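You operate a simulated robot arm through the tools that you are given. There is no shell and no other tool.

You are at the controls of a simulated two-armed robot. One attempt, no reset.

## Task
Warm the blue and red collars on the open dryer for one run, then return them to their spots.
Fine: blue on the PULL 5 seat, red on PULL 2; press RUN once, hands off while it runs. Set down upright: what you pick out.

The check looks at the end state, three seconds after you hand in, the way a careful person would. Anything else that was tipped, shoved, dropped, spilled or broken makes it a failure.

## Robot
Two 7-joint arms with two-finger parallel grippers on one trunk, on a base that drives. Base frame: it is fixed to the floor where the robot stands at the start and does not move with it; the origin is under the middle of the robot, x ahead of it, y to its left, z up. Readings come in mm, rad, newtons and seconds.
The left shoulder is at the start at [61, 198, 1129], the right one opposite. With the tool pointing down near the work surface each hand reaches from about 260 to 700 mm from the robot's upright axis, wherever it stands, measured 20 degrees to its own side. Places, roughly: run key [400, -200, 800]; seat with pull 2 [500, -200, 800]; seat with pull 5 [500, 0, 800]. Payload 1.57 kg a hand.
The tool frame of a hand sits at the grasp point between the pads (the TCP): z along the fingers, y along the line on which they close. The tips reach 30 mm beyond it. Largest opening 110 mm; finger width 24, thickness 12; the body of the gripper, 48 by 112 mm, starts 78 mm behind the TCP.
Orientation is that of the tool frame in the base frame, as a unit quaternion [x, y, z, w]. With the fingers straight down and closing along the base's y, the tool's x points along the base's -x, its y along +y and its z along -z.

## Interface
- The arms move only by the tool step_arm. It takes "left_steps", "right_steps" or both (then of equal length, played together; a hand with none holds still); each is a list of rows, each an object of numbers (a shift or turn left out is 0, a gripper value left out holds the last): "wx", "wy", "wz": the turn, a rotation vector about the tool's x, y, z in rad; "tx", "ty", "tz": the shift along the tool's x, y, z in mm; "jaw": the closure in counts, from 0 (fully open) to 255 (shut). In form: [{"wx": .., "wy": .., "wz": .., "tx": .., "ty": .., "tz": .., "jaw": ..}, ...]. A call has 1 to 20 rows; each row is the pose to reach, as a shift and turn from the pose commanded when the call began, along the tool's axes at that moment. Each row takes 0.2 s and may step no farther than 50 mm and 0.15 rad from the row before; otherwise, or with a gripper value out of range, the whole call is refused. A pose out of reach is approached as far as the arm can. The call stops where the force on the tool passes 90 N (or 10 N more than at its start, if that is more) or the arm is blocked; 0.2 s more then pass. The fingers move at their own pace (about 72 mm/s each) and stop on an object; they squeeze with about 36 N. The grip force told is the motor's: it shows also when the fingers shut on nothing. Time passes only in rows, and 0.2 s behind the last, so rows that repeat a pose let the fingers close. It gives the time, the measured TCP pose, the force on the tool (base axes), the opening and the grip force at its end, in the units of the frame above (readings bear some noise), with the torque about the TCP (base axes, N m) and any sound that the robot's microphone picked up.
- Cameras (640 x 400 px; columns grow to the right, rows downward): "scene" is now at [94.4, 12.1, 1698.6]; the picture's right is [0.19, -0.98, 0.00], its down [-0.87, -0.17, -0.47] and it looks along [0.46, 0.09, -0.88] (base axes); focal length 249 px, centre (320, 200). "left" rides on the left gripper at [70, -16, -141] in its tool frame; the picture's right is [0.23, 0.97, 0.00], its down [-0.85, 0.20, -0.48] and it looks along [-0.47, 0.11, 0.88] (tool axes); focal length 222 px, centre (320, 200). "right" rides on the right gripper at [70, 16, -141] in its tool frame; the picture's right is [-0.23, 0.97, 0.00], its down [-0.85, -0.20, -0.48] and it looks along [-0.47, -0.11, 0.88] (tool axes); focal length 222 px, centre (320, 200).
- capture(camera): a new picture of that camera. No time passes.
- lift_body(by): slides the trunk up (or, below 0, down) by that many mm; the arms and the scene camera ride with it, the base frame stays. It gives what a move gives, with no picture.
- base_move(legs): drives the robot by 1 to 6 legs, each [ahead, left, turn to the left] in mm, mm and rad, along the robot's own axes; the way and the turn of a leg run together, so that a leg with both is an arc; at most 1500 mm and 3.142 rad a leg. The arms and the cameras ride along, it lands a little off, and it stops where it bumps. It gives what a move gives.
- aim_head(pan, tilt): turns the head with the scene camera to pan (to the left, within 1.501 rad either way) and tilt (down, from -0.506 to 1.204), counted from straight ahead of the robot. It gives what a move gives.
- measure_at(camera, pixels): there is no depth. For up to 12 entries [column, row, z] of the newest picture of that camera ("zoom" is the newest enlarged one), the place [x, y] in the base frame at which the ray of that pixel passes the height z, good to about 3 mm. No time passes.
- inspect(camera, box): a new picture of the part [left, top, right, bottom] of that camera's present view, enlarged. No time passes.
- finish_job(): hands the job in; it is judged then, once.

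Open the grippers and draw the arms clear of the work before you hand the job in, unless the task says otherwise.

The tools are called after "Call:" as a command line: name --argument value ..., lists and objects as JSON in quotes. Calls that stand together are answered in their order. step_arm: Moves the arms, as the interface text tells. Its arguments: {"type":"object","properties":{"left_steps":{"type":"array","items":{"type":"object","properties":{"wx":{"type":"number"},"wy":{"type":"number"},"wz":{"type":"number"},"tx":{"type":"number"},"ty":{"type":"number"},"tz":{"type":"number"},"jaw":{"type":"number"}}}},"right_steps":{"type":"array","items":{"type":"object","properties":{"wx":{"type":"number"},"wy":{"type":"number"},"wz":{"type":"number"},"tx":{"type":"number"},"ty":{"type":"number"},"tz":{"type":"number"},"jaw":{"type":"number"}}}}},"required":[]} The other tools are called the same way: lift_body (by) slides the trunk up or down; base_move (legs) drives the base; aim_head (pan, tilt) turns the head that bears the scene camera; capture (camera) takes a picture; measure_at (camera, pixels) gives the place at which the rays of pixels pass given heights; inspect (camera, box) takes an enlarged picture of a part of a camera's view; finish_job () hands the job in.

At the start:

```text
time_s: 0.0
left_position: [319.7, 356.9, 1095.3]
left_ee_rot: [-0.001, 1.0, -0.001, -0.001]
left_wrist_force: [-1.1, -0.9, 0.4]
left_torque: [0.02, -0.03, -0.01]
left_gripper_width: 110.1
left_gripper_force: 0.0
right_position: [312.2, 17.0, 1137.9]
right_ee_rot: [0.0, 1.0, -0.001, 0.0]
right_wrist_force: [-0.7, 0.8, -0.7]
right_torque: [0.03, -0.02, -0.01]
right_gripper_width: 109.9
right_gripper_force: 0.0
trunk travel left (down, up): [-725.0, 265.0]
robot x, y, heading: [4.7, -0.9, -0.002]
head pan, tilt: [0.194, 1.084]
```

scene: 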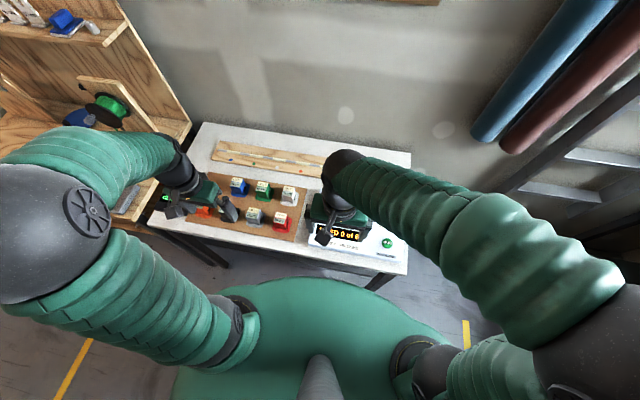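
right: 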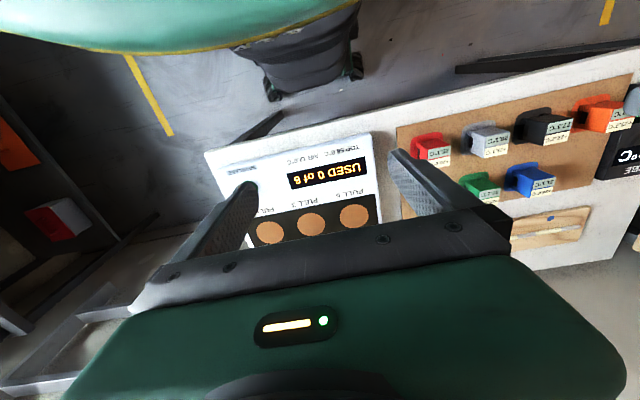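
left: 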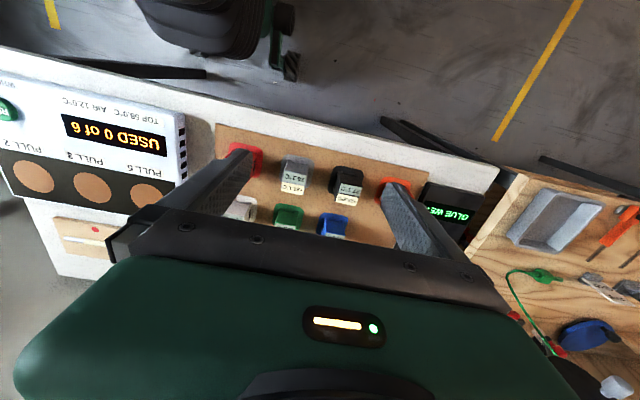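

The views show a dryer with three seats (PULL 2, 3, 5), a display reading "USED 0 of 6", and a board of coloured blocks. I'll look closer at all of them before moving.

Call:
inspect --camera "left" --box '[200, 120, 500, 260]'

Call:
inspect --camera "right" --box '[380, 60, 640, 240]'

Call:
inspect --camera "right" --box '[200, 120, 420, 260]'

Call:
inspect --camera "scene" --box '[140, 120, 420, 280]'

Call:
inspect --camera "left" --box '[0, 60, 220, 220]'

```text
2.13 times, centred on (350, 190) of left
```

zoom: 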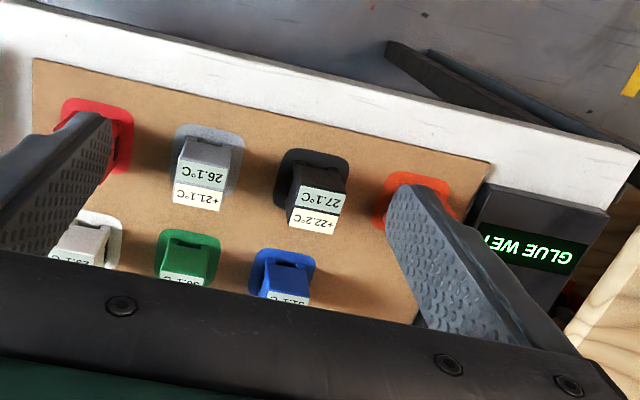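

```text
2.22 times, centred on (510, 150) of right
```

zoom: 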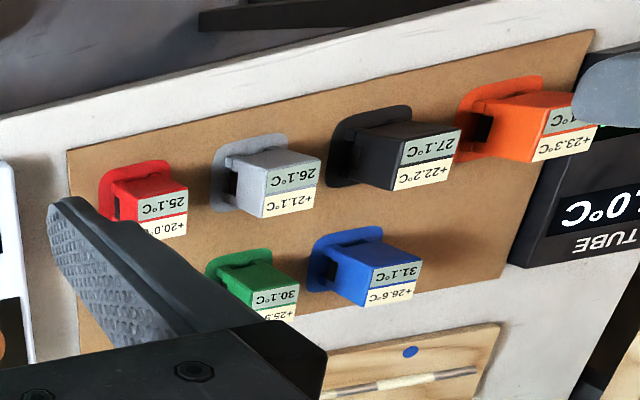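

```text
2.86 times, centred on (310, 190) of right
```

zoom: 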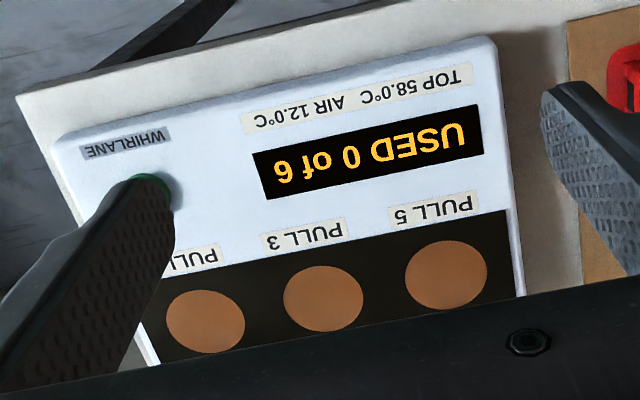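

```text
2.29 times, centred on (280, 200) of scene
```

zoom: 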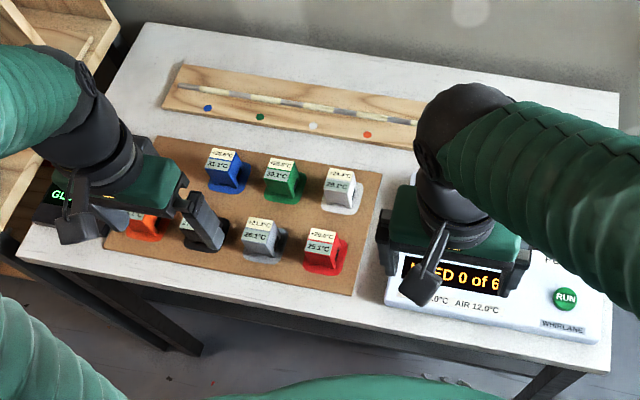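

```text
2.50 times, centred on (110, 140) of left
```

zoom: 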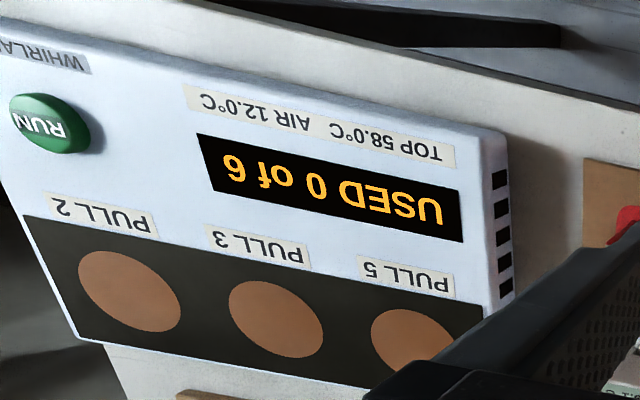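

I'll zoom tighter on the collars in the scene view, and estimate positions.

Call:
inspect --camera "scene" --box '[190, 165, 310, 240]'

Call:
inspect --camera "right" --box '[400, 120, 500, 180]'

Call:
inspect --camera "right" --box '[500, 145, 600, 205]'

```text
5.33 times, centred on (250, 202) of scene
```

zoom: 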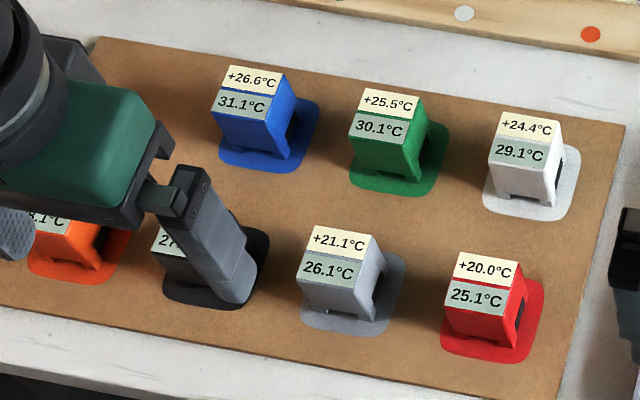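

```text
6.40 times, centred on (450, 150) of right
```

zoom: 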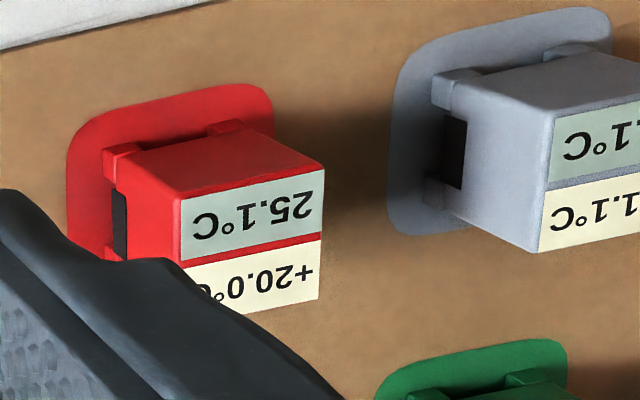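

```text
6.40 times, centred on (550, 175) of right
```

zoom: 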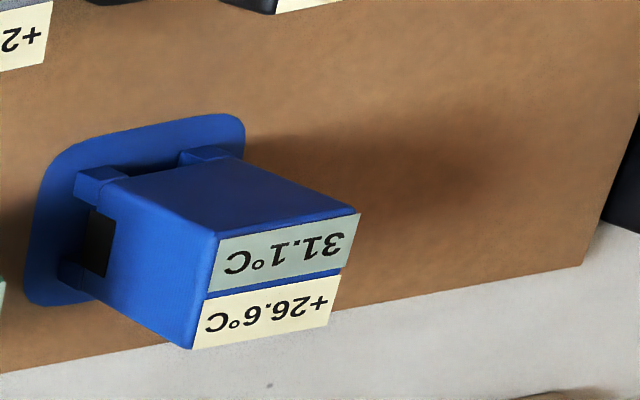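

Collars are blocks standing on colored flat spots. I triangulate the far-left top corner of red (scene 275.9,211.6; right 449.7,165.6), blue's (scene ~231.7,176.9; right ~552.3,190) and seats to get heights.

Call:
measure_at --camera "scene" --pixels '[[275.9, 211.6, 760], [275.9, 211.6, 800], [275.9, 211.6, 840], [275.9, 211.6, 880], [231.7, 176.9, 760], [231.7, 176.9, 800], [231.7, 176.9, 840], [231.7, 176.9, 880]]'

Call:
measure_at --camera "right" --pixels '[[449.7, 165.6, 760], [449.7, 165.6, 800], [449.7, 165.6, 840], [449.7, 165.6, 880], [552, 191, 760], [552, 191, 800], [552, 191, 840], [552, 191, 880], [270, 232, 780], [270, 232, 820], [354, 216, 780], [354, 216, 820]]'

Call:
measure_at --camera "left" --pixels '[[51, 177, 780], [51, 177, 820], [92, 187, 780], [92, 187, 820], [145, 195, 780], [145, 195, 820], [8, 108, 780], [8, 108, 820]]'

```text
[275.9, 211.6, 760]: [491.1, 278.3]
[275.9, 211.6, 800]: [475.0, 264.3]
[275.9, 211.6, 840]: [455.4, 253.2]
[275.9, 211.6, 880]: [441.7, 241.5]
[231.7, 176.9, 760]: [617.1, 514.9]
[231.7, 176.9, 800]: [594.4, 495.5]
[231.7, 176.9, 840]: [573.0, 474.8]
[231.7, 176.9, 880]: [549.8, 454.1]
```

```text
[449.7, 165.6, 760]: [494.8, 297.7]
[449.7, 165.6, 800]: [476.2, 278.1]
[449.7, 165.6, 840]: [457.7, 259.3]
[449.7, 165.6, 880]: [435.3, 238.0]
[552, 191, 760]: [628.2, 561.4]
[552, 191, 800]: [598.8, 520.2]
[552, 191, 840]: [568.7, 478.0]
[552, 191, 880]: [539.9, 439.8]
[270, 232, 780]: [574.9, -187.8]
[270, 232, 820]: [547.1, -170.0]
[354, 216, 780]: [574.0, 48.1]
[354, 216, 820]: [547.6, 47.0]
```

```text
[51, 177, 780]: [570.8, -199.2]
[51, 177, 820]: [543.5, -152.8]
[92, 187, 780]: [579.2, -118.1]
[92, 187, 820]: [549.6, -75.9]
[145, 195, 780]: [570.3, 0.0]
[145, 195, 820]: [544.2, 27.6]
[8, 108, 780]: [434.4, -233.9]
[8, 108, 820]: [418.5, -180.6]
```

The seats sit around x≈550, and collar tops are near z≈855. I'll retract the right hand to the right and up a bit, so the scene camera can see the dryer clear.

Call:
step_arm --right_steps '[{"ty": -45}, {"ty": -90}, {"ty": -135}, {"ty": -180}, {"ty": -225}, {"ty": -270}, {"ty": -315}, {"ty": -350}]'

Call:
capture --camera "scene"

Call:
capture --camera "right"

```text
time_s: 1.8
left_position: [319.4, 354.8, 1095.2]
left_ee_rot: [-0.001, 1.0, 0.0, -0.001]
left_wrist_force: [0.2, 0.5, 0.6]
left_torque: [0.03, 0.0, 0.01]
left_gripper_width: 109.7
left_gripper_force: 0.1
right_position: [312.9, -337.1, 1140.1]
right_ee_rot: [-0.001, 1.0, 0.0, -0.001]
right_wrist_force: [0.6, 0.1, -1.0]
right_torque: [0.0, 0.02, -0.02]
right_gripper_width: 110.0
right_gripper_force: 0.1
trunk travel left (down, up): [-725.0, 265.0]
robot x, y, heading: [-2.7, 0.4, 0.0]
head pan, tilt: [0.194, 1.084]
```

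```text
taken
```

scene: 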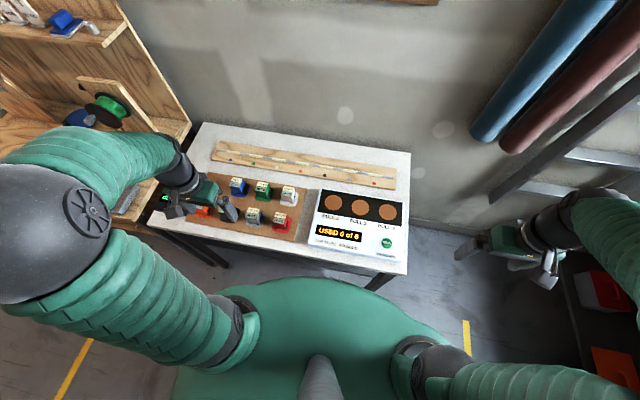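

```text
taken
```

right: 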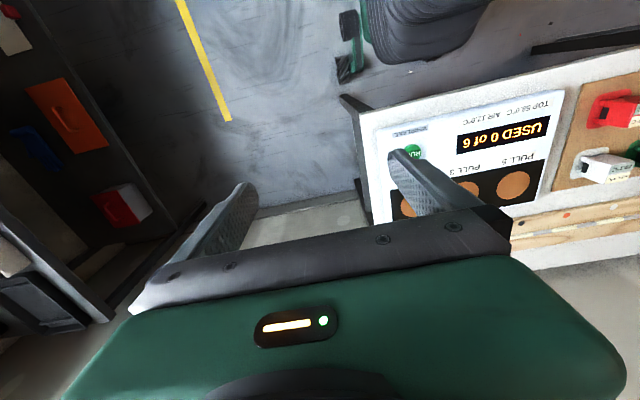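

The dryer is now in clear view. I'll zoom in on it and on the whole table.

Call:
inspect --camera "scene" --box '[300, 175, 420, 265]'

Call:
measure_at --camera "zoom" --pixels '[[320, 200, 800]]'

Call:
inspect --camera "scene" --box '[0, 100, 220, 270]'

```text
4.44 times, centred on (360, 220) of scene
```

zoom: 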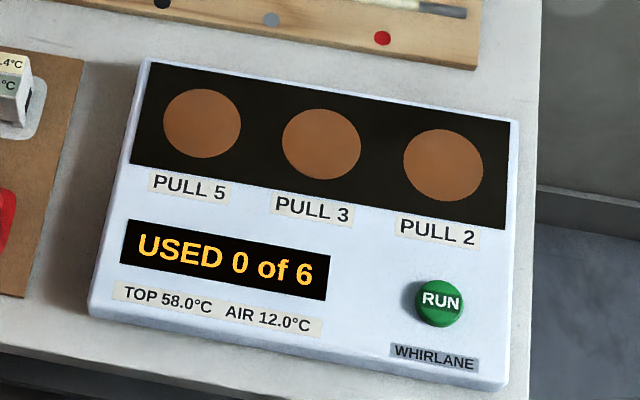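

```text
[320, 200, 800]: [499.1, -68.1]
```

```text
2.35 times, centred on (110, 185) of scene
```

zoom: 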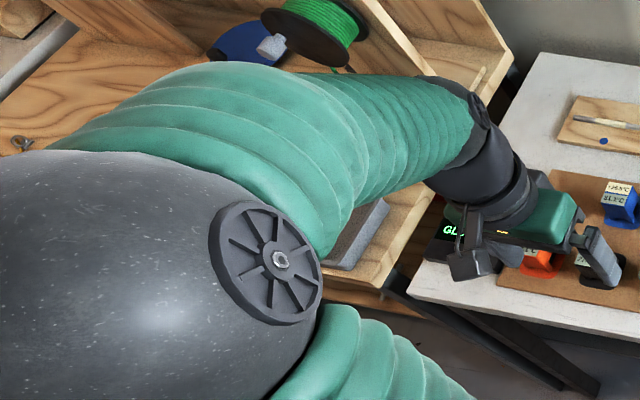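

Now I'll triangulate the seats and key with both cameras: scene PULL 2 (387.7,212.1), PULL 5 (333.3,202.8), RUN (387,243); left camera PULL 2 (34,176), PULL 5 (148,198).

Call:
measure_at --camera "scene" --pixels '[[387.7, 212.1, 780], [387.7, 212.1, 800], [387.7, 212.1, 820], [333.3, 202.8, 780], [333.3, 202.8, 800], [333.3, 202.8, 820], [387, 242.7, 800], [387, 242.7, 820], [360.3, 207.4, 800]]'

Call:
inspect --camera "right" --box '[380, 80, 580, 220]'

Call:
measure_at --camera "right" --pixels '[[514, 185, 780], [514, 185, 800], [514, 185, 820], [415, 152, 800], [415, 152, 820]]'

Call:
measure_at --camera "left" --pixels '[[34, 176, 780], [34, 176, 800], [34, 176, 820], [92, 187, 780], [92, 187, 800], [92, 187, 820], [148, 197, 780], [148, 197, 800], [148, 197, 820]]'

```text
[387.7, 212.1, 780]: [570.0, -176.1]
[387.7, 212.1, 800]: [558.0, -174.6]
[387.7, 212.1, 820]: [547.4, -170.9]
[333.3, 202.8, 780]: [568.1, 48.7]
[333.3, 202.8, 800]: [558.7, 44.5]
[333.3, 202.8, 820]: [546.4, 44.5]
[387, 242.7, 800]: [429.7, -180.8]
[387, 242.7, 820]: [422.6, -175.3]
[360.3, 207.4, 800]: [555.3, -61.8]
```

```text
2.86 times, centred on (480, 150) of right
```

zoom: 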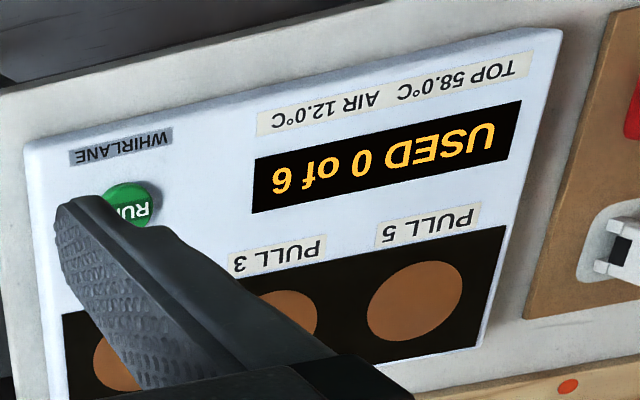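

```text
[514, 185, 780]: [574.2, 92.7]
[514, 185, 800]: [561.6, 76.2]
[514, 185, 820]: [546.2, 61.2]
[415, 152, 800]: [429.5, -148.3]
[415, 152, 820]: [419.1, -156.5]
```

```text
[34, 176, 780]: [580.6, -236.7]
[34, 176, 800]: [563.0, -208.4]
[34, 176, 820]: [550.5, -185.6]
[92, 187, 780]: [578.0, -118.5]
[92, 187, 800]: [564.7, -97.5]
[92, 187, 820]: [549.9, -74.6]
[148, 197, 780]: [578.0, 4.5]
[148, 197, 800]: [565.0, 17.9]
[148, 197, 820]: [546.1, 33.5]
```

Seats come out at z≈833: PULL 2 ≈(540,-170), PULL 5 ≈(540,43). I plan to do all transfers with the left arm after driving ~60 mm right, so I check the right side for clearance first.

Call:
aim_head --pan -0.9 --tilt 0.8

Call:
capture --camera "scene"

```text
time_s: 3.1
left_position: [320.2, 355.7, 1096.5]
left_ee_rot: [0.001, 1.0, 0.0, -0.001]
left_wrist_force: [-0.5, 0.6, -1.2]
left_torque: [0.03, 0.03, 0.0]
left_gripper_width: 110.1
left_gripper_force: 0.1
right_position: [312.1, -334.8, 1138.5]
right_ee_rot: [0.0, 1.0, 0.0, -0.001]
right_wrist_force: [-0.2, -0.6, 0.3]
right_torque: [0.02, 0.0, 0.01]
right_gripper_width: 110.0
right_gripper_force: 0.0
trunk travel left (down, up): [-725.0, 265.0]
robot x, y, heading: [-0.7, -1.4, -0.001]
head pan, tilt: [-0.901, 0.799]
```

```text
taken
```

scene: 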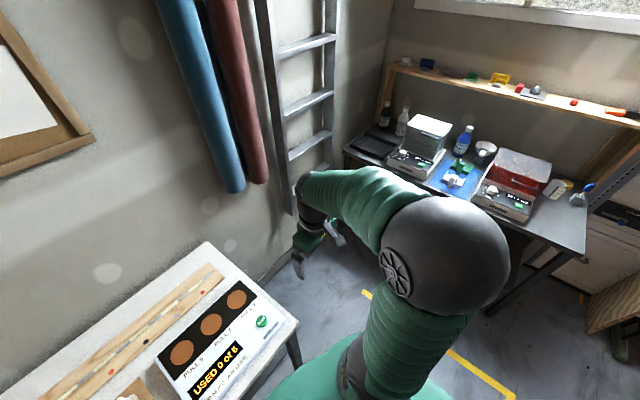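

The right side has plenty of room; the other dryers there have lids, so the WHIRLANE on the table is the open one. I drive 60 mm right and re-aim the head at the table.

Call:
base_move --legs '[[0, -60, 0]]'

Call:
aim_head --pan 0.25 --tilt 1.0

Call:
capture --camera "scene"

Call:
capture --camera "left"

```text
time_s: 4.1
left_position: [318.8, 319.9, 1088.6]
left_ee_rot: [-0.003, 1.0, -0.01, -0.001]
left_wrist_force: [-0.2, 0.3, 0.4]
left_torque: [-0.07, -0.03, -0.02]
left_gripper_width: 109.9
left_gripper_force: 0.0
right_position: [312.7, -369.9, 1146.9]
right_ee_rot: [-0.003, 1.0, -0.01, 0.0]
right_wrist_force: [0.0, -0.4, 1.2]
right_torque: [-0.02, 0.05, 0.06]
right_gripper_width: 109.9
right_gripper_force: 0.2
trunk travel left (down, up): [-725.0, 265.0]
robot x, y, heading: [2.1, -58.3, -0.003]
head pan, tilt: [-0.901, 0.799]
```

```text
time_s: 5.5
left_position: [319.0, 291.7, 1097.7]
left_ee_rot: [-0.003, 1.0, 0.003, -0.002]
left_wrist_force: [0.2, -0.9, -0.3]
left_torque: [0.05, 0.01, 0.01]
left_gripper_width: 110.0
left_gripper_force: 0.1
right_position: [312.0, -399.4, 1138.4]
right_ee_rot: [-0.002, 1.0, 0.002, 0.001]
right_wrist_force: [0.0, 0.1, -0.4]
right_torque: [0.06, 0.01, 0.04]
right_gripper_width: 109.9
right_gripper_force: 0.1
trunk travel left (down, up): [-725.0, 265.0]
robot x, y, heading: [1.6, -58.4, -0.0]
head pan, tilt: [0.25, 1.0]
```

```text
taken
```

scene: 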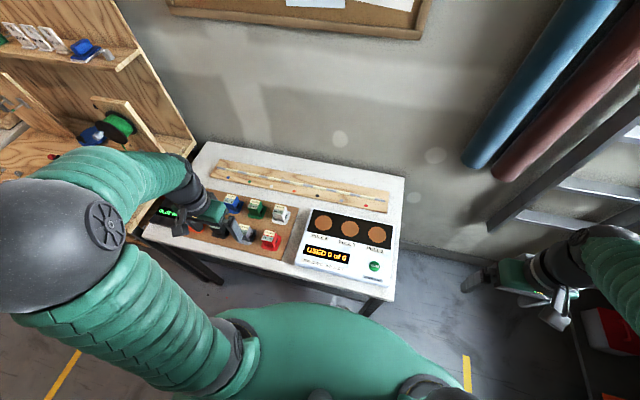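

```text
taken
```

left: 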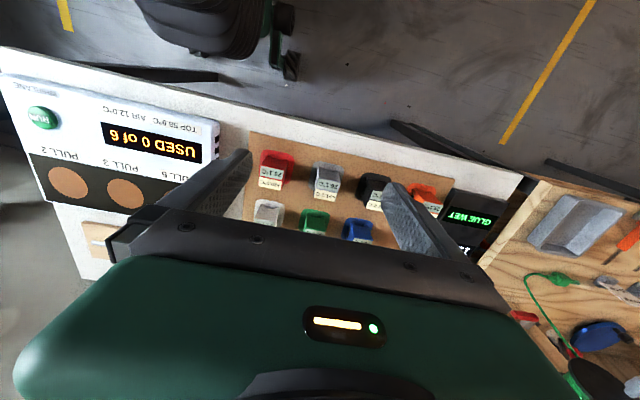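

I zoom on red and blue in the left camera and the board in the scene to pin down the collars' positions.

Call:
inspect --camera "left" --box '[230, 130, 390, 250]'

Call:
inspect --camera "scene" --box '[180, 180, 310, 265]'

```text
3.33 times, centred on (310, 190) of left
```

zoom: 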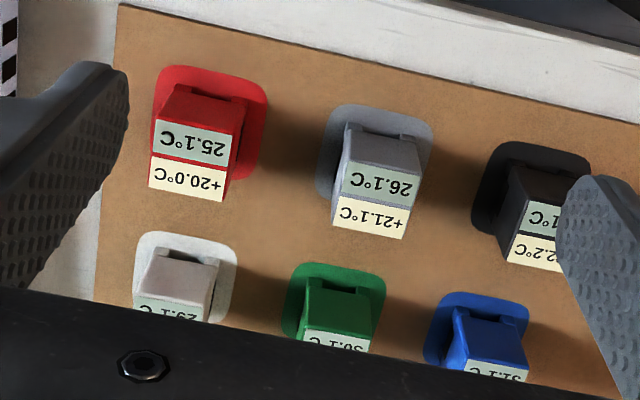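

```text
4.71 times, centred on (245, 222) of scene
```

zoom: 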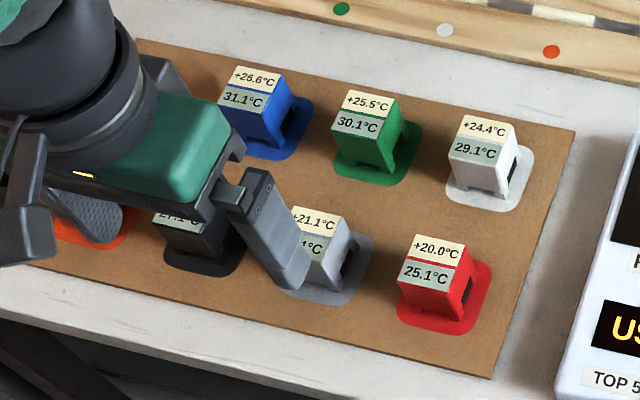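

I measure red's top-face centre (left 271.3,177.7; scene 269.0,235.0) and pad centre (left 276.4,166.6; scene 271.8,242.6) at several heights.

Call:
measure_at --camera "left" --pixels '[[271.3, 177.7, 840], [271.3, 177.7, 860], [271.3, 177.7, 880], [276.4, 166.6, 780], [276.4, 166.6, 800], [276.4, 166.6, 820]]'

Call:
measure_at --camera "scene" --pixels '[[269.0, 235.0, 840], [269.0, 235.0, 860], [269.0, 235.0, 880], [271.8, 242.6, 780], [271.8, 242.6, 800], [271.8, 242.6, 820]]'

Call:
measure_at --camera "zoom" --pixels '[[413, 234, 860], [467, 246, 860], [455, 289, 860], [397, 276, 860], [234, 65, 860], [285, 76, 860], [275, 113, 860], [217, 103, 860], [268, 130, 795], [446, 297, 795]]'

```text
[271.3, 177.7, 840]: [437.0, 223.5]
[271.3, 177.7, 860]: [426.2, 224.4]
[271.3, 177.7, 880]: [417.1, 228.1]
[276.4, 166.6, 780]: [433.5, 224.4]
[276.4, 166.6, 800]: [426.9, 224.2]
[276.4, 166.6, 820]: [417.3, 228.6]
```

```text
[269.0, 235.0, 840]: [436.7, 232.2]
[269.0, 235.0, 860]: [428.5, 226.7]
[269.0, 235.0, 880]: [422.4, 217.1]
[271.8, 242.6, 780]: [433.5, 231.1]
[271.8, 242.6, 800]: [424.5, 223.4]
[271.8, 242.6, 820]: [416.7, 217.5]
```

```text
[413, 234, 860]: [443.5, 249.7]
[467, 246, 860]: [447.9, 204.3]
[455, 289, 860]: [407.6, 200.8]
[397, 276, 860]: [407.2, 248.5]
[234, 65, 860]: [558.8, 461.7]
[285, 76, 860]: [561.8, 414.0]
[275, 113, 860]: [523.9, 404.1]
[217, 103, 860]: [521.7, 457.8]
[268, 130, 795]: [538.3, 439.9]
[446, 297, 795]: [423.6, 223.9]
```

Red's top centre triangulates to about (427,225,863), with its pad at about (426,224,798); blue is about (541,436). I bring the left hand above red at z≈960 with the jaws partly open, then check alignment.

Call:
step_arm --left_steps '[{"tx": -20, "ty": -13, "tz": 27, "jaw": 50}, {"tx": -42, "ty": -27, "tz": 55}, {"tx": -64, "ty": -40, "tz": 82}, {"tx": -86, "ty": -54, "tz": 110}, {"tx": -108, "ty": -67, "tz": 137}, {"tx": -108, "ty": -67, "tz": 137}, {"tx": -108, "ty": -67, "tz": 137}]'

Call:
capture --camera "left"

Call:
capture --camera "scene"

```text
time_s: 7.1
left_position: [427.0, 236.1, 959.4]
left_ee_rot: [-0.003, 1.0, -0.003, 0.001]
left_wrist_force: [-0.3, 0.0, -0.1]
left_torque: [-0.03, 0.05, 0.03]
left_gripper_width: 88.4
left_gripper_force: 0.1
right_position: [311.9, -388.8, 1140.6]
right_ee_rot: [-0.002, 1.0, -0.002, 0.001]
right_wrist_force: [0.2, -0.1, -0.3]
right_torque: [-0.01, 0.01, -0.01]
right_gripper_width: 110.1
right_gripper_force: 0.0
trunk travel left (down, up): [-725.0, 265.0]
robot x, y, heading: [-0.6, -56.3, -0.003]
head pan, tilt: [0.25, 1.0]
```

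```text
taken
```

left: 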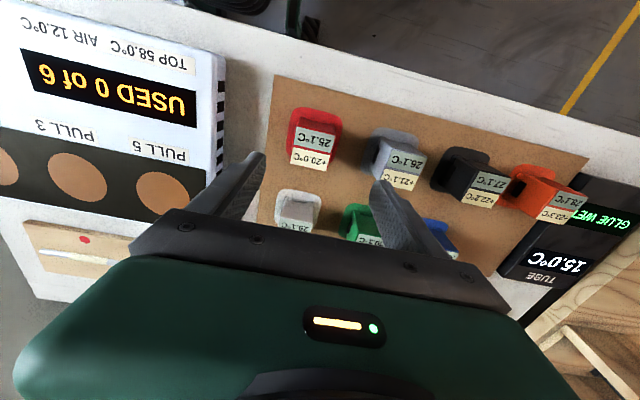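

```text
taken
```

scene: 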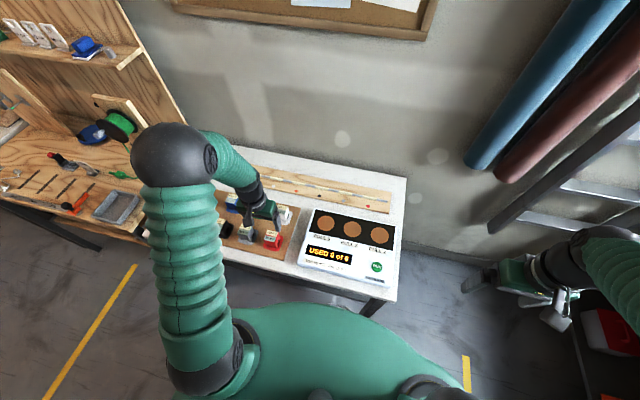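

Hand readings shifted slightly after the drive, so I hold still one moment to get a settled reading, and measure red again from this closer view (top label centre about (313,149)).

Call:
step_arm --left_steps '[{"tz": 0}, {"tz": 0}, {"tz": 0}, {"tz": 0}, {"tz": 0}]'

Call:
inspect --camera "left" --box '[260, 90, 380, 180]'

Call:
inspect --camera "scene" --box '[220, 190, 310, 255]'

```text
time_s: 8.3
left_position: [427.0, 239.8, 957.9]
left_ee_rot: [-0.003, 1.0, -0.003, -0.001]
left_wrist_force: [-0.5, 0.1, 0.2]
left_torque: [0.03, 0.03, -0.04]
left_gripper_width: 88.4
left_gripper_force: 0.0
right_position: [311.5, -384.6, 1141.6]
right_ee_rot: [-0.003, 1.0, -0.003, 0.001]
right_wrist_force: [0.0, 0.1, 0.0]
right_torque: [-0.01, 0.02, 0.02]
right_gripper_width: 109.9
right_gripper_force: 0.1
trunk travel left (down, up): [-725.0, 265.0]
robot x, y, heading: [-0.7, -57.2, -0.004]
head pan, tilt: [0.25, 1.0]
```

```text
4.44 times, centred on (320, 135) of left
```

zoom: 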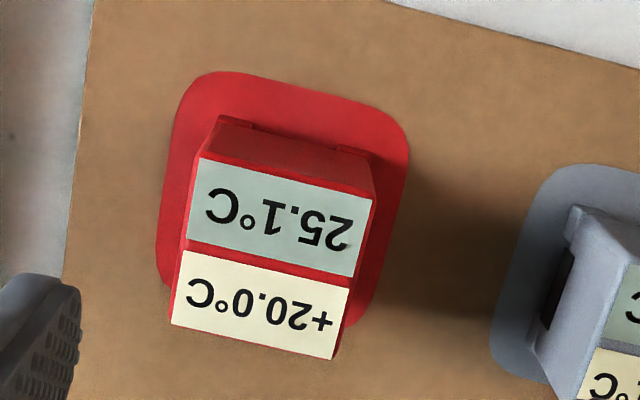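

```text
6.15 times, centred on (265, 222) of scene
```

zoom: 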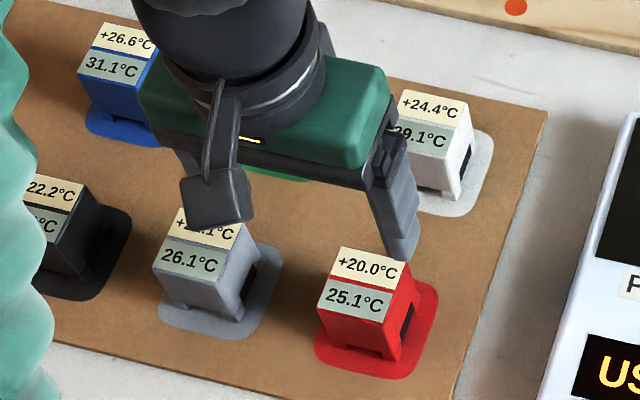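

Both hands' y readings are still creeping (right −399→−389→−385), so I wait a little more before trusting positions.

Call:
step_arm --left_steps '[{"tz": 0}, {"tz": 0}, {"tz": 0}, {"tz": 0}, {"tz": 0}, {"tz": 0}, {"tz": 0}, {"tz": 0}, {"tz": 0}, {"tz": 0}]'

Call:
measure_at --camera "left" --pixels '[[313, 149, 860]]'

Call:
capture --camera "left"

Call:
capture --camera "scene"

```text
time_s: 10.5
left_position: [426.8, 239.2, 958.5]
left_ee_rot: [-0.003, 1.0, -0.003, -0.001]
left_wrist_force: [0.1, 0.3, -0.4]
left_torque: [-0.04, 0.03, 0.0]
left_gripper_width: 88.4
left_gripper_force: 0.0
right_position: [312.5, -384.6, 1142.0]
right_ee_rot: [-0.002, 1.0, -0.003, 0.0]
right_wrist_force: [0.0, -0.1, -0.7]
right_torque: [-0.03, 0.01, 0.0]
right_gripper_width: 109.8
right_gripper_force: 0.0
trunk travel left (down, up): [-725.0, 265.0]
robot x, y, heading: [2.8, -58.8, 0.001]
head pan, tilt: [0.25, 1.0]
```

```text
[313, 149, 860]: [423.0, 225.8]
```

```text
taken
```

left: 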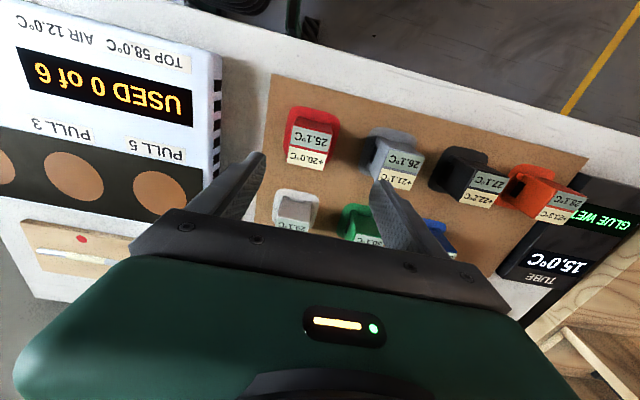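

```text
taken
```

scene: 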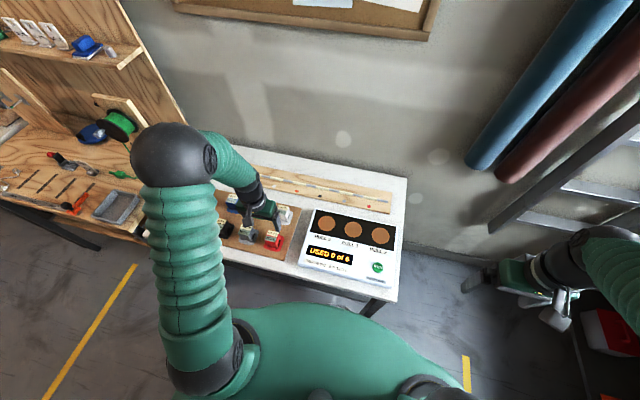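

The hand has settled at (427,239,958). I re-zoom and re-measure red and blue from the settled cameras.

Call:
inspect --camera "left" --box '[260, 90, 380, 180]'

Call:
measure_at --camera "zoom" --pixels '[[195, 157, 863], [372, 197, 863], [334, 357, 863], [168, 323, 863]]'

Call:
inspect --camera "scene" --box '[220, 190, 310, 255]'

```text
4.44 times, centred on (320, 135) of left
```

zoom: 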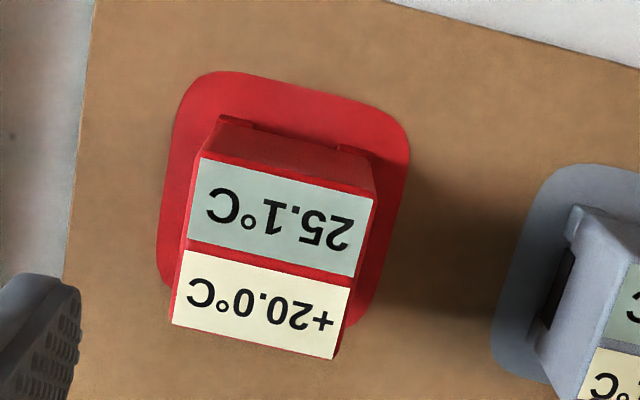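

```text
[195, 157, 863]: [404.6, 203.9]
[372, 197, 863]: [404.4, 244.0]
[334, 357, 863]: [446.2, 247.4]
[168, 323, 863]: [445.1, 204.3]
```

```text
6.15 times, centred on (265, 222) of scene
```

zoom: 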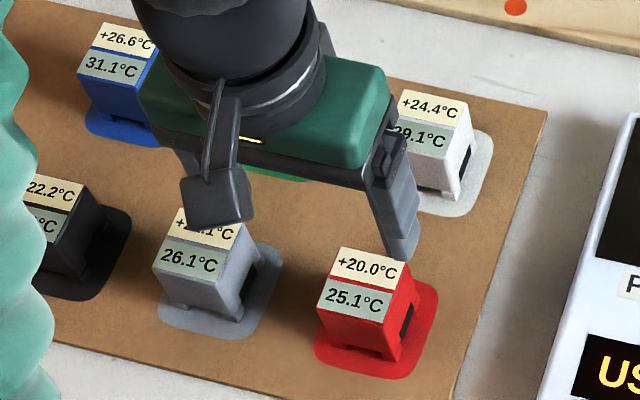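

Red's top centre is at (425,225), aligned with the axes; the hand sits 14 mm too far left. I correct, descend to z≈845 and close slowly.

Call:
step_arm --left_steps '[{"tx": 2, "ty": -14, "tz": 0}, {"tx": 2, "ty": -14, "tz": 30}, {"tx": 2, "ty": -14, "tz": 60}, {"tx": 2, "ty": -14, "tz": 90}, {"tx": 2, "ty": -14, "tz": 113}, {"tx": 2, "ty": -14, "tz": 113}, {"tx": 2, "ty": -14, "tz": 113}]'

Call:
capture --camera "left"

Call:
inspect --camera "scene" --box '[220, 190, 310, 255]'

```text
time_s: 12.1
left_position: [423.1, 224.8, 843.7]
left_ee_rot: [-0.003, 1.0, -0.003, 0.0]
left_wrist_force: [0.6, 0.0, 0.2]
left_torque: [-0.02, -0.02, -0.03]
left_gripper_width: 88.4
left_gripper_force: 0.2
right_position: [312.5, -384.1, 1141.5]
right_ee_rot: [-0.002, 1.0, -0.002, 0.001]
right_wrist_force: [-0.6, 0.4, 0.3]
right_torque: [-0.02, 0.01, 0.01]
right_gripper_width: 110.0
right_gripper_force: 0.1
trunk travel left (down, up): [-725.0, 265.0]
robot x, y, heading: [1.6, -56.5, -0.001]
head pan, tilt: [0.25, 1.0]
```

```text
taken
```

left: 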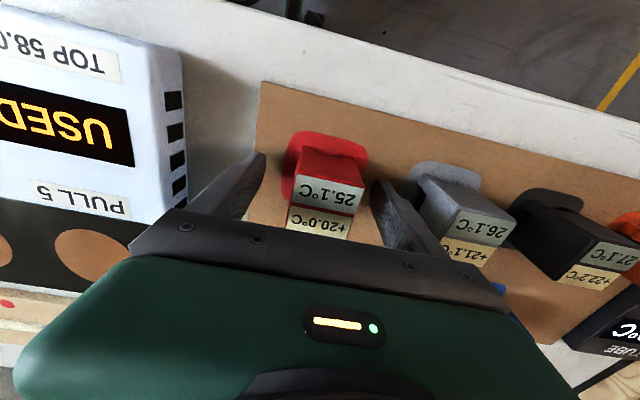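

```text
6.15 times, centred on (265, 222) of scene
```

zoom: 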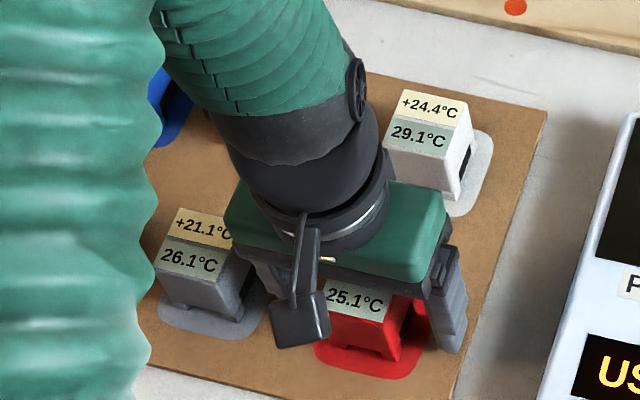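

The fingers straddle the red collar with both gaps clear. I close the jaw.

Call:
step_arm --left_steps '[{"jaw": 120}, {"jaw": 160}, {"jaw": 200}, {"jaw": 200}, {"jaw": 200}]'

Call:
capture --camera "left"

```text
time_s: 13.3
left_position: [423.5, 224.0, 843.4]
left_ee_rot: [-0.003, 1.0, -0.003, -0.001]
left_wrist_force: [-0.5, 0.7, 1.2]
left_torque: [0.07, 0.04, -0.02]
left_gripper_width: 43.3
left_gripper_force: 36.2
right_position: [311.8, -384.8, 1142.1]
right_ee_rot: [-0.003, 1.0, -0.002, 0.001]
right_wrist_force: [0.3, -0.3, -0.2]
right_torque: [0.03, 0.02, 0.03]
right_gripper_width: 109.9
right_gripper_force: 0.2
trunk travel left (down, up): [-725.0, 265.0]
robot x, y, heading: [-0.8, -56.5, 0.002]
head pan, tilt: [0.25, 1.0]
```

```text
taken
```

left: 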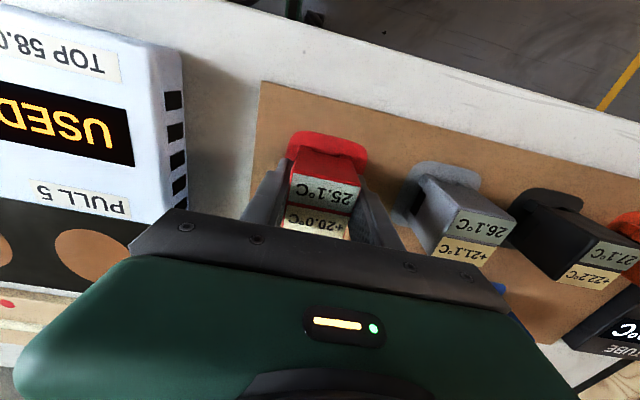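

Red is gripped (43 mm wide, 36 N). I lift straight up 115 mm, then carry it over toward the PULL 2 seat at height.

Call:
step_arm --left_steps '[{"tz": -20}, {"tz": -50}, {"tz": -85}, {"tz": -120}, {"tz": -120}]'

Call:
step_arm --left_steps '[{"ty": -40, "tx": -10}, {"ty": -80, "tx": -20}, {"ty": -120, "tx": -30}, {"ty": -160, "tx": -42}, {"ty": -200, "tx": -54}, {"ty": -240, "tx": -66}, {"ty": -280, "tx": -78}, {"ty": -320, "tx": -90}, {"ty": -360, "tx": -102}, {"ty": -394, "tx": -114}, {"ty": -394, "tx": -114}, {"ty": -394, "tx": -114}, {"ty": -394, "tx": -114}]'

Call:
capture --camera "left"

Call:
capture --camera "scene"

```text
time_s: 14.5
left_position: [424.0, 225.3, 965.0]
left_ee_rot: [-0.003, 1.0, -0.003, -0.001]
left_wrist_force: [1.9, 0.8, -0.8]
left_torque: [-0.02, 0.03, -0.02]
left_gripper_width: 43.4
left_gripper_force: 36.1
right_position: [312.0, -383.5, 1141.5]
right_ee_rot: [-0.003, 1.0, -0.003, 0.0]
right_wrist_force: [-0.7, 0.2, -0.7]
right_torque: [0.0, 0.0, -0.01]
right_gripper_width: 110.1
right_gripper_force: 0.1
trunk travel left (down, up): [-725.0, 265.0]
robot x, y, heading: [2.6, -55.7, 0.005]
head pan, tilt: [0.25, 1.0]
```

```text
time_s: 17.3
left_position: [548.6, -160.5, 970.7]
left_ee_rot: [-0.014, 1.0, -0.004, 0.003]
left_wrist_force: [-0.6, -0.5, -0.5]
left_torque: [0.0, 0.01, -0.02]
left_gripper_width: 43.3
left_gripper_force: 36.3
right_position: [312.0, -385.6, 1141.7]
right_ee_rot: [-0.003, 1.0, -0.002, 0.0]
right_wrist_force: [-0.8, -0.1, -0.2]
right_torque: [0.02, 0.0, 0.02]
right_gripper_width: 109.6
right_gripper_force: 0.1
trunk travel left (down, up): [-725.0, 265.0]
robot x, y, heading: [0.1, -56.9, 0.002]
head pan, tilt: [0.25, 1.0]
```

```text
taken
```

left: 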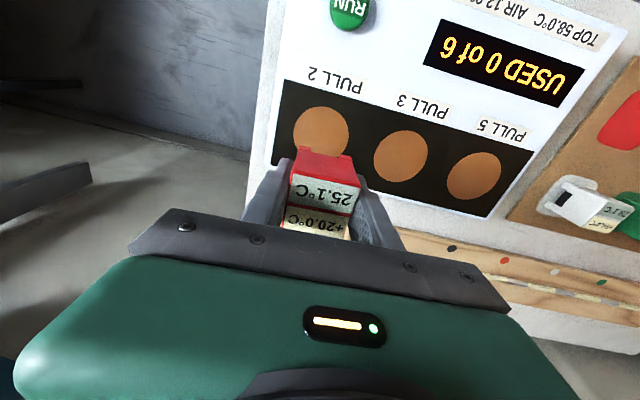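

```text
taken
```

scene: 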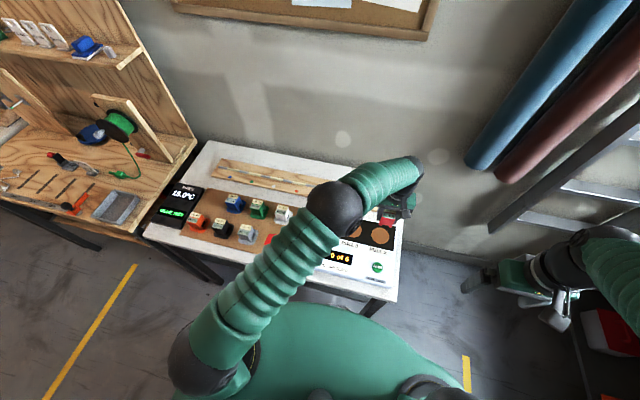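

The arm stopped ~10 mm short of the commanded pose (reach limit), and the elbow may hang low over the table. I check where the elbow is.

Call:
measure_at --camera "scene" --pixels '[[335, 205, 950], [335, 205, 1000], [335, 205, 1100], [335, 205, 1200], [310, 205, 1000], [360, 205, 1000], [310, 205, 1200], [360, 205, 1200], [410, 175, 1100], [393, 215, 1000]]'

Call:
inspect --camera "scene" --box '[200, 140, 440, 290]'

Call:
capture --camera "right"

```text
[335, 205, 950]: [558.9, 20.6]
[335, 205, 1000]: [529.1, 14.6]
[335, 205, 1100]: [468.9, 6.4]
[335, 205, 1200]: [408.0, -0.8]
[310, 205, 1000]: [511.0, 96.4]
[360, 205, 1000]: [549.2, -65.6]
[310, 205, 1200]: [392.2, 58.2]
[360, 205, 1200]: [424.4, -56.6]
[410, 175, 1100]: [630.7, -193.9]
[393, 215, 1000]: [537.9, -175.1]
```

```text
2.67 times, centred on (320, 215) of scene
```

zoom: 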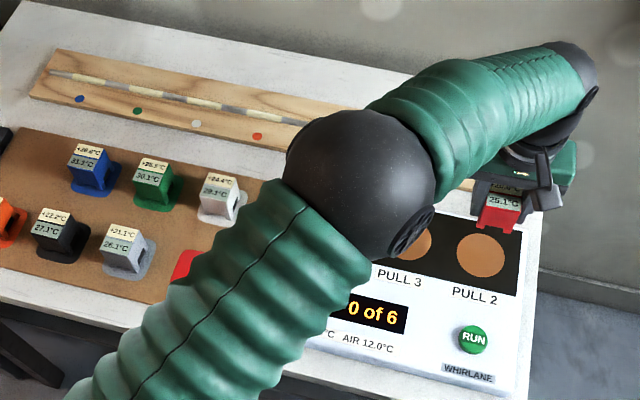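

```text
taken
```

right: 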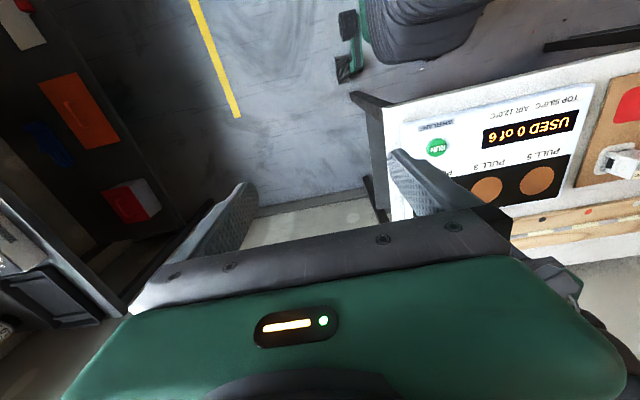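

From apparent elbow size across the two poses I estimate it sits at z≈1200, safely above the table. The cross-body pose is at its limit, so I drive another 80 mm right (nothing at hand height there) while holding red.

Call:
base_move --legs '[[0, -80, 0]]'

Call:
step_arm --left_steps '[{"tz": 0}, {"tz": 0}, {"tz": 0}, {"tz": 0}, {"tz": 0}, {"tz": 0}, {"tz": 0}, {"tz": 0}, {"tz": 0}, {"tz": 0}, {"tz": 0}, {"tz": 0}, {"tz": 0}, {"tz": 0}, {"tz": 0}]'

Call:
capture --camera "left"

Call:
capture --camera "scene"

```text
time_s: 18.3
left_position: [544.0, -214.5, 970.5]
left_ee_rot: [-0.011, 1.0, -0.019, 0.0]
left_wrist_force: [0.4, 0.8, 1.9]
left_torque: [-0.04, -0.02, 0.03]
left_gripper_width: 43.3
left_gripper_force: 35.9
right_position: [312.4, -430.8, 1148.4]
right_ee_rot: [-0.005, 1.0, -0.016, 0.002]
right_wrist_force: [0.8, 1.1, 0.0]
right_torque: [-0.05, 0.08, 0.01]
right_gripper_width: 110.3
right_gripper_force: 0.0
trunk travel left (down, up): [-725.0, 265.0]
robot x, y, heading: [4.2, -129.0, -0.003]
head pan, tilt: [0.25, 1.0]
```

```text
time_s: 21.5
left_position: [545.8, -229.0, 969.5]
left_ee_rot: [-0.014, 1.0, -0.006, 0.001]
left_wrist_force: [0.3, -0.2, -1.6]
left_torque: [-0.02, -0.03, -0.01]
left_gripper_width: 43.2
left_gripper_force: 35.7
right_position: [312.2, -452.8, 1143.9]
right_ee_rot: [-0.005, 1.0, -0.005, 0.002]
right_wrist_force: [-0.4, 0.4, 0.5]
right_torque: [0.01, 0.01, 0.03]
right_gripper_width: 110.1
right_gripper_force: 0.0
trunk travel left (down, up): [-725.0, 265.0]
robot x, y, heading: [-0.4, -131.7, -0.0]
head pan, tilt: [0.25, 1.0]
```

```text
taken
```

left: 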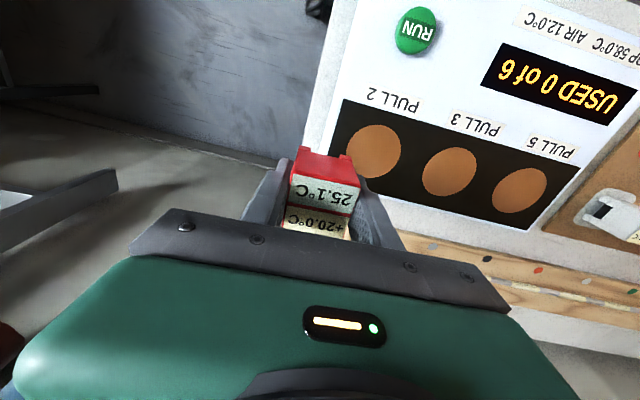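

```text
taken
```

scene: 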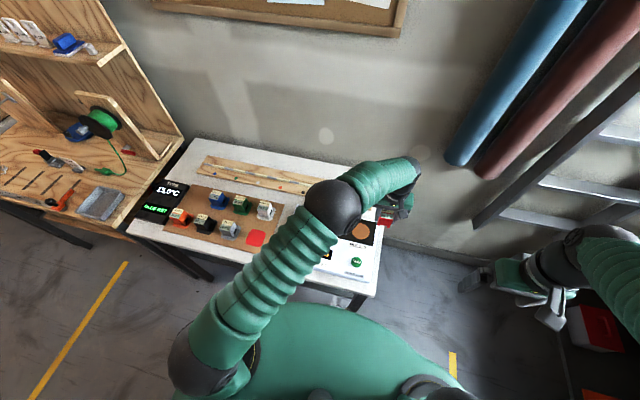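

I measure the seat centres in the new left picture (PULL 2 at (374,152), PULL 3 (449,171), PULL 5 (520,190)), and PULL 2 in the scene view.

Call:
measure_at --camera "left" --pixels '[[374, 152, 825], [374, 152, 833], [374, 152, 840], [449, 171, 833], [520, 190, 833], [417, 30, 840], [374, 124, 833], [374, 181, 833], [346, 152, 833], [402, 152, 833]]'

Call:
inspect --camera "scene" --box '[310, 200, 400, 290]'

```text
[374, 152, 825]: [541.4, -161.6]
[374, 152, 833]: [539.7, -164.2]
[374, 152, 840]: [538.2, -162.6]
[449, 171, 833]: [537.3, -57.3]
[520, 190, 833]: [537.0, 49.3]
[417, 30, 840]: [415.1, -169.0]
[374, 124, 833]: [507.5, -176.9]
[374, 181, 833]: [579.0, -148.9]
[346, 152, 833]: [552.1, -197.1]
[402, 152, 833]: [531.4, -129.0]
```

```text
4.44 times, centred on (355, 245) of scene
```

zoom: 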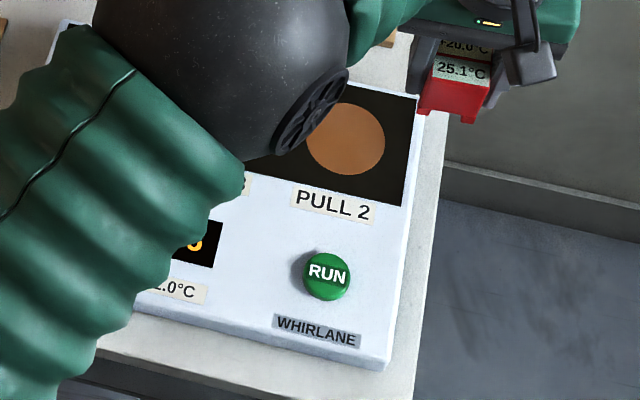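

PULL 2 seat is centred at ≈(540,−166). I shift red +62 mm in y and −8 mm in x at height, then check.

Call:
step_arm --left_steps '[{"ty": 20, "tx": 2}, {"ty": 42, "tx": 5}, {"ty": 62, "tx": 8}, {"ty": 62, "tx": 8}, {"ty": 62, "tx": 8}, {"ty": 62, "tx": 8}]'

Call:
capture --camera "left"

Call:
inspect --camera "scene" --box '[310, 180, 420, 260]'

```text
time_s: 22.9
left_position: [535.3, -171.4, 969.6]
left_ee_rot: [-0.01, 1.0, -0.007, 0.002]
left_wrist_force: [0.6, 0.4, -0.4]
left_torque: [-0.01, 0.0, 0.02]
left_gripper_width: 43.6
left_gripper_force: 35.7
right_position: [312.4, -455.1, 1143.4]
right_ee_rot: [-0.004, 1.0, -0.005, 0.002]
right_wrist_force: [-0.1, -0.5, 0.0]
right_torque: [-0.03, -0.01, 0.01]
right_gripper_width: 110.0
right_gripper_force: 0.1
trunk travel left (down, up): [-725.0, 265.0]
robot x, y, heading: [0.7, -129.6, 0.004]
head pan, tilt: [0.25, 1.0]
```

```text
taken
```

left: 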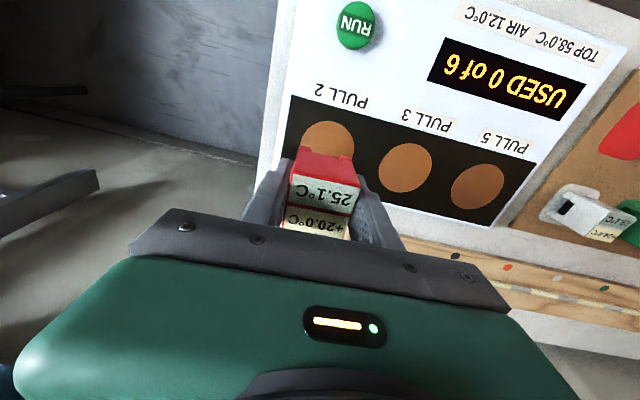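

```text
5.00 times, centred on (365, 220) of scene
```

zoom: 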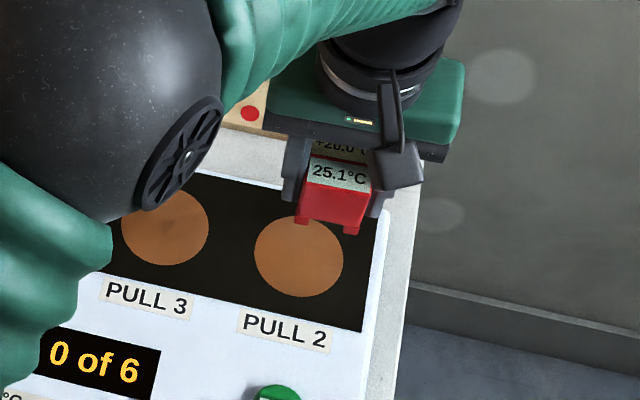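

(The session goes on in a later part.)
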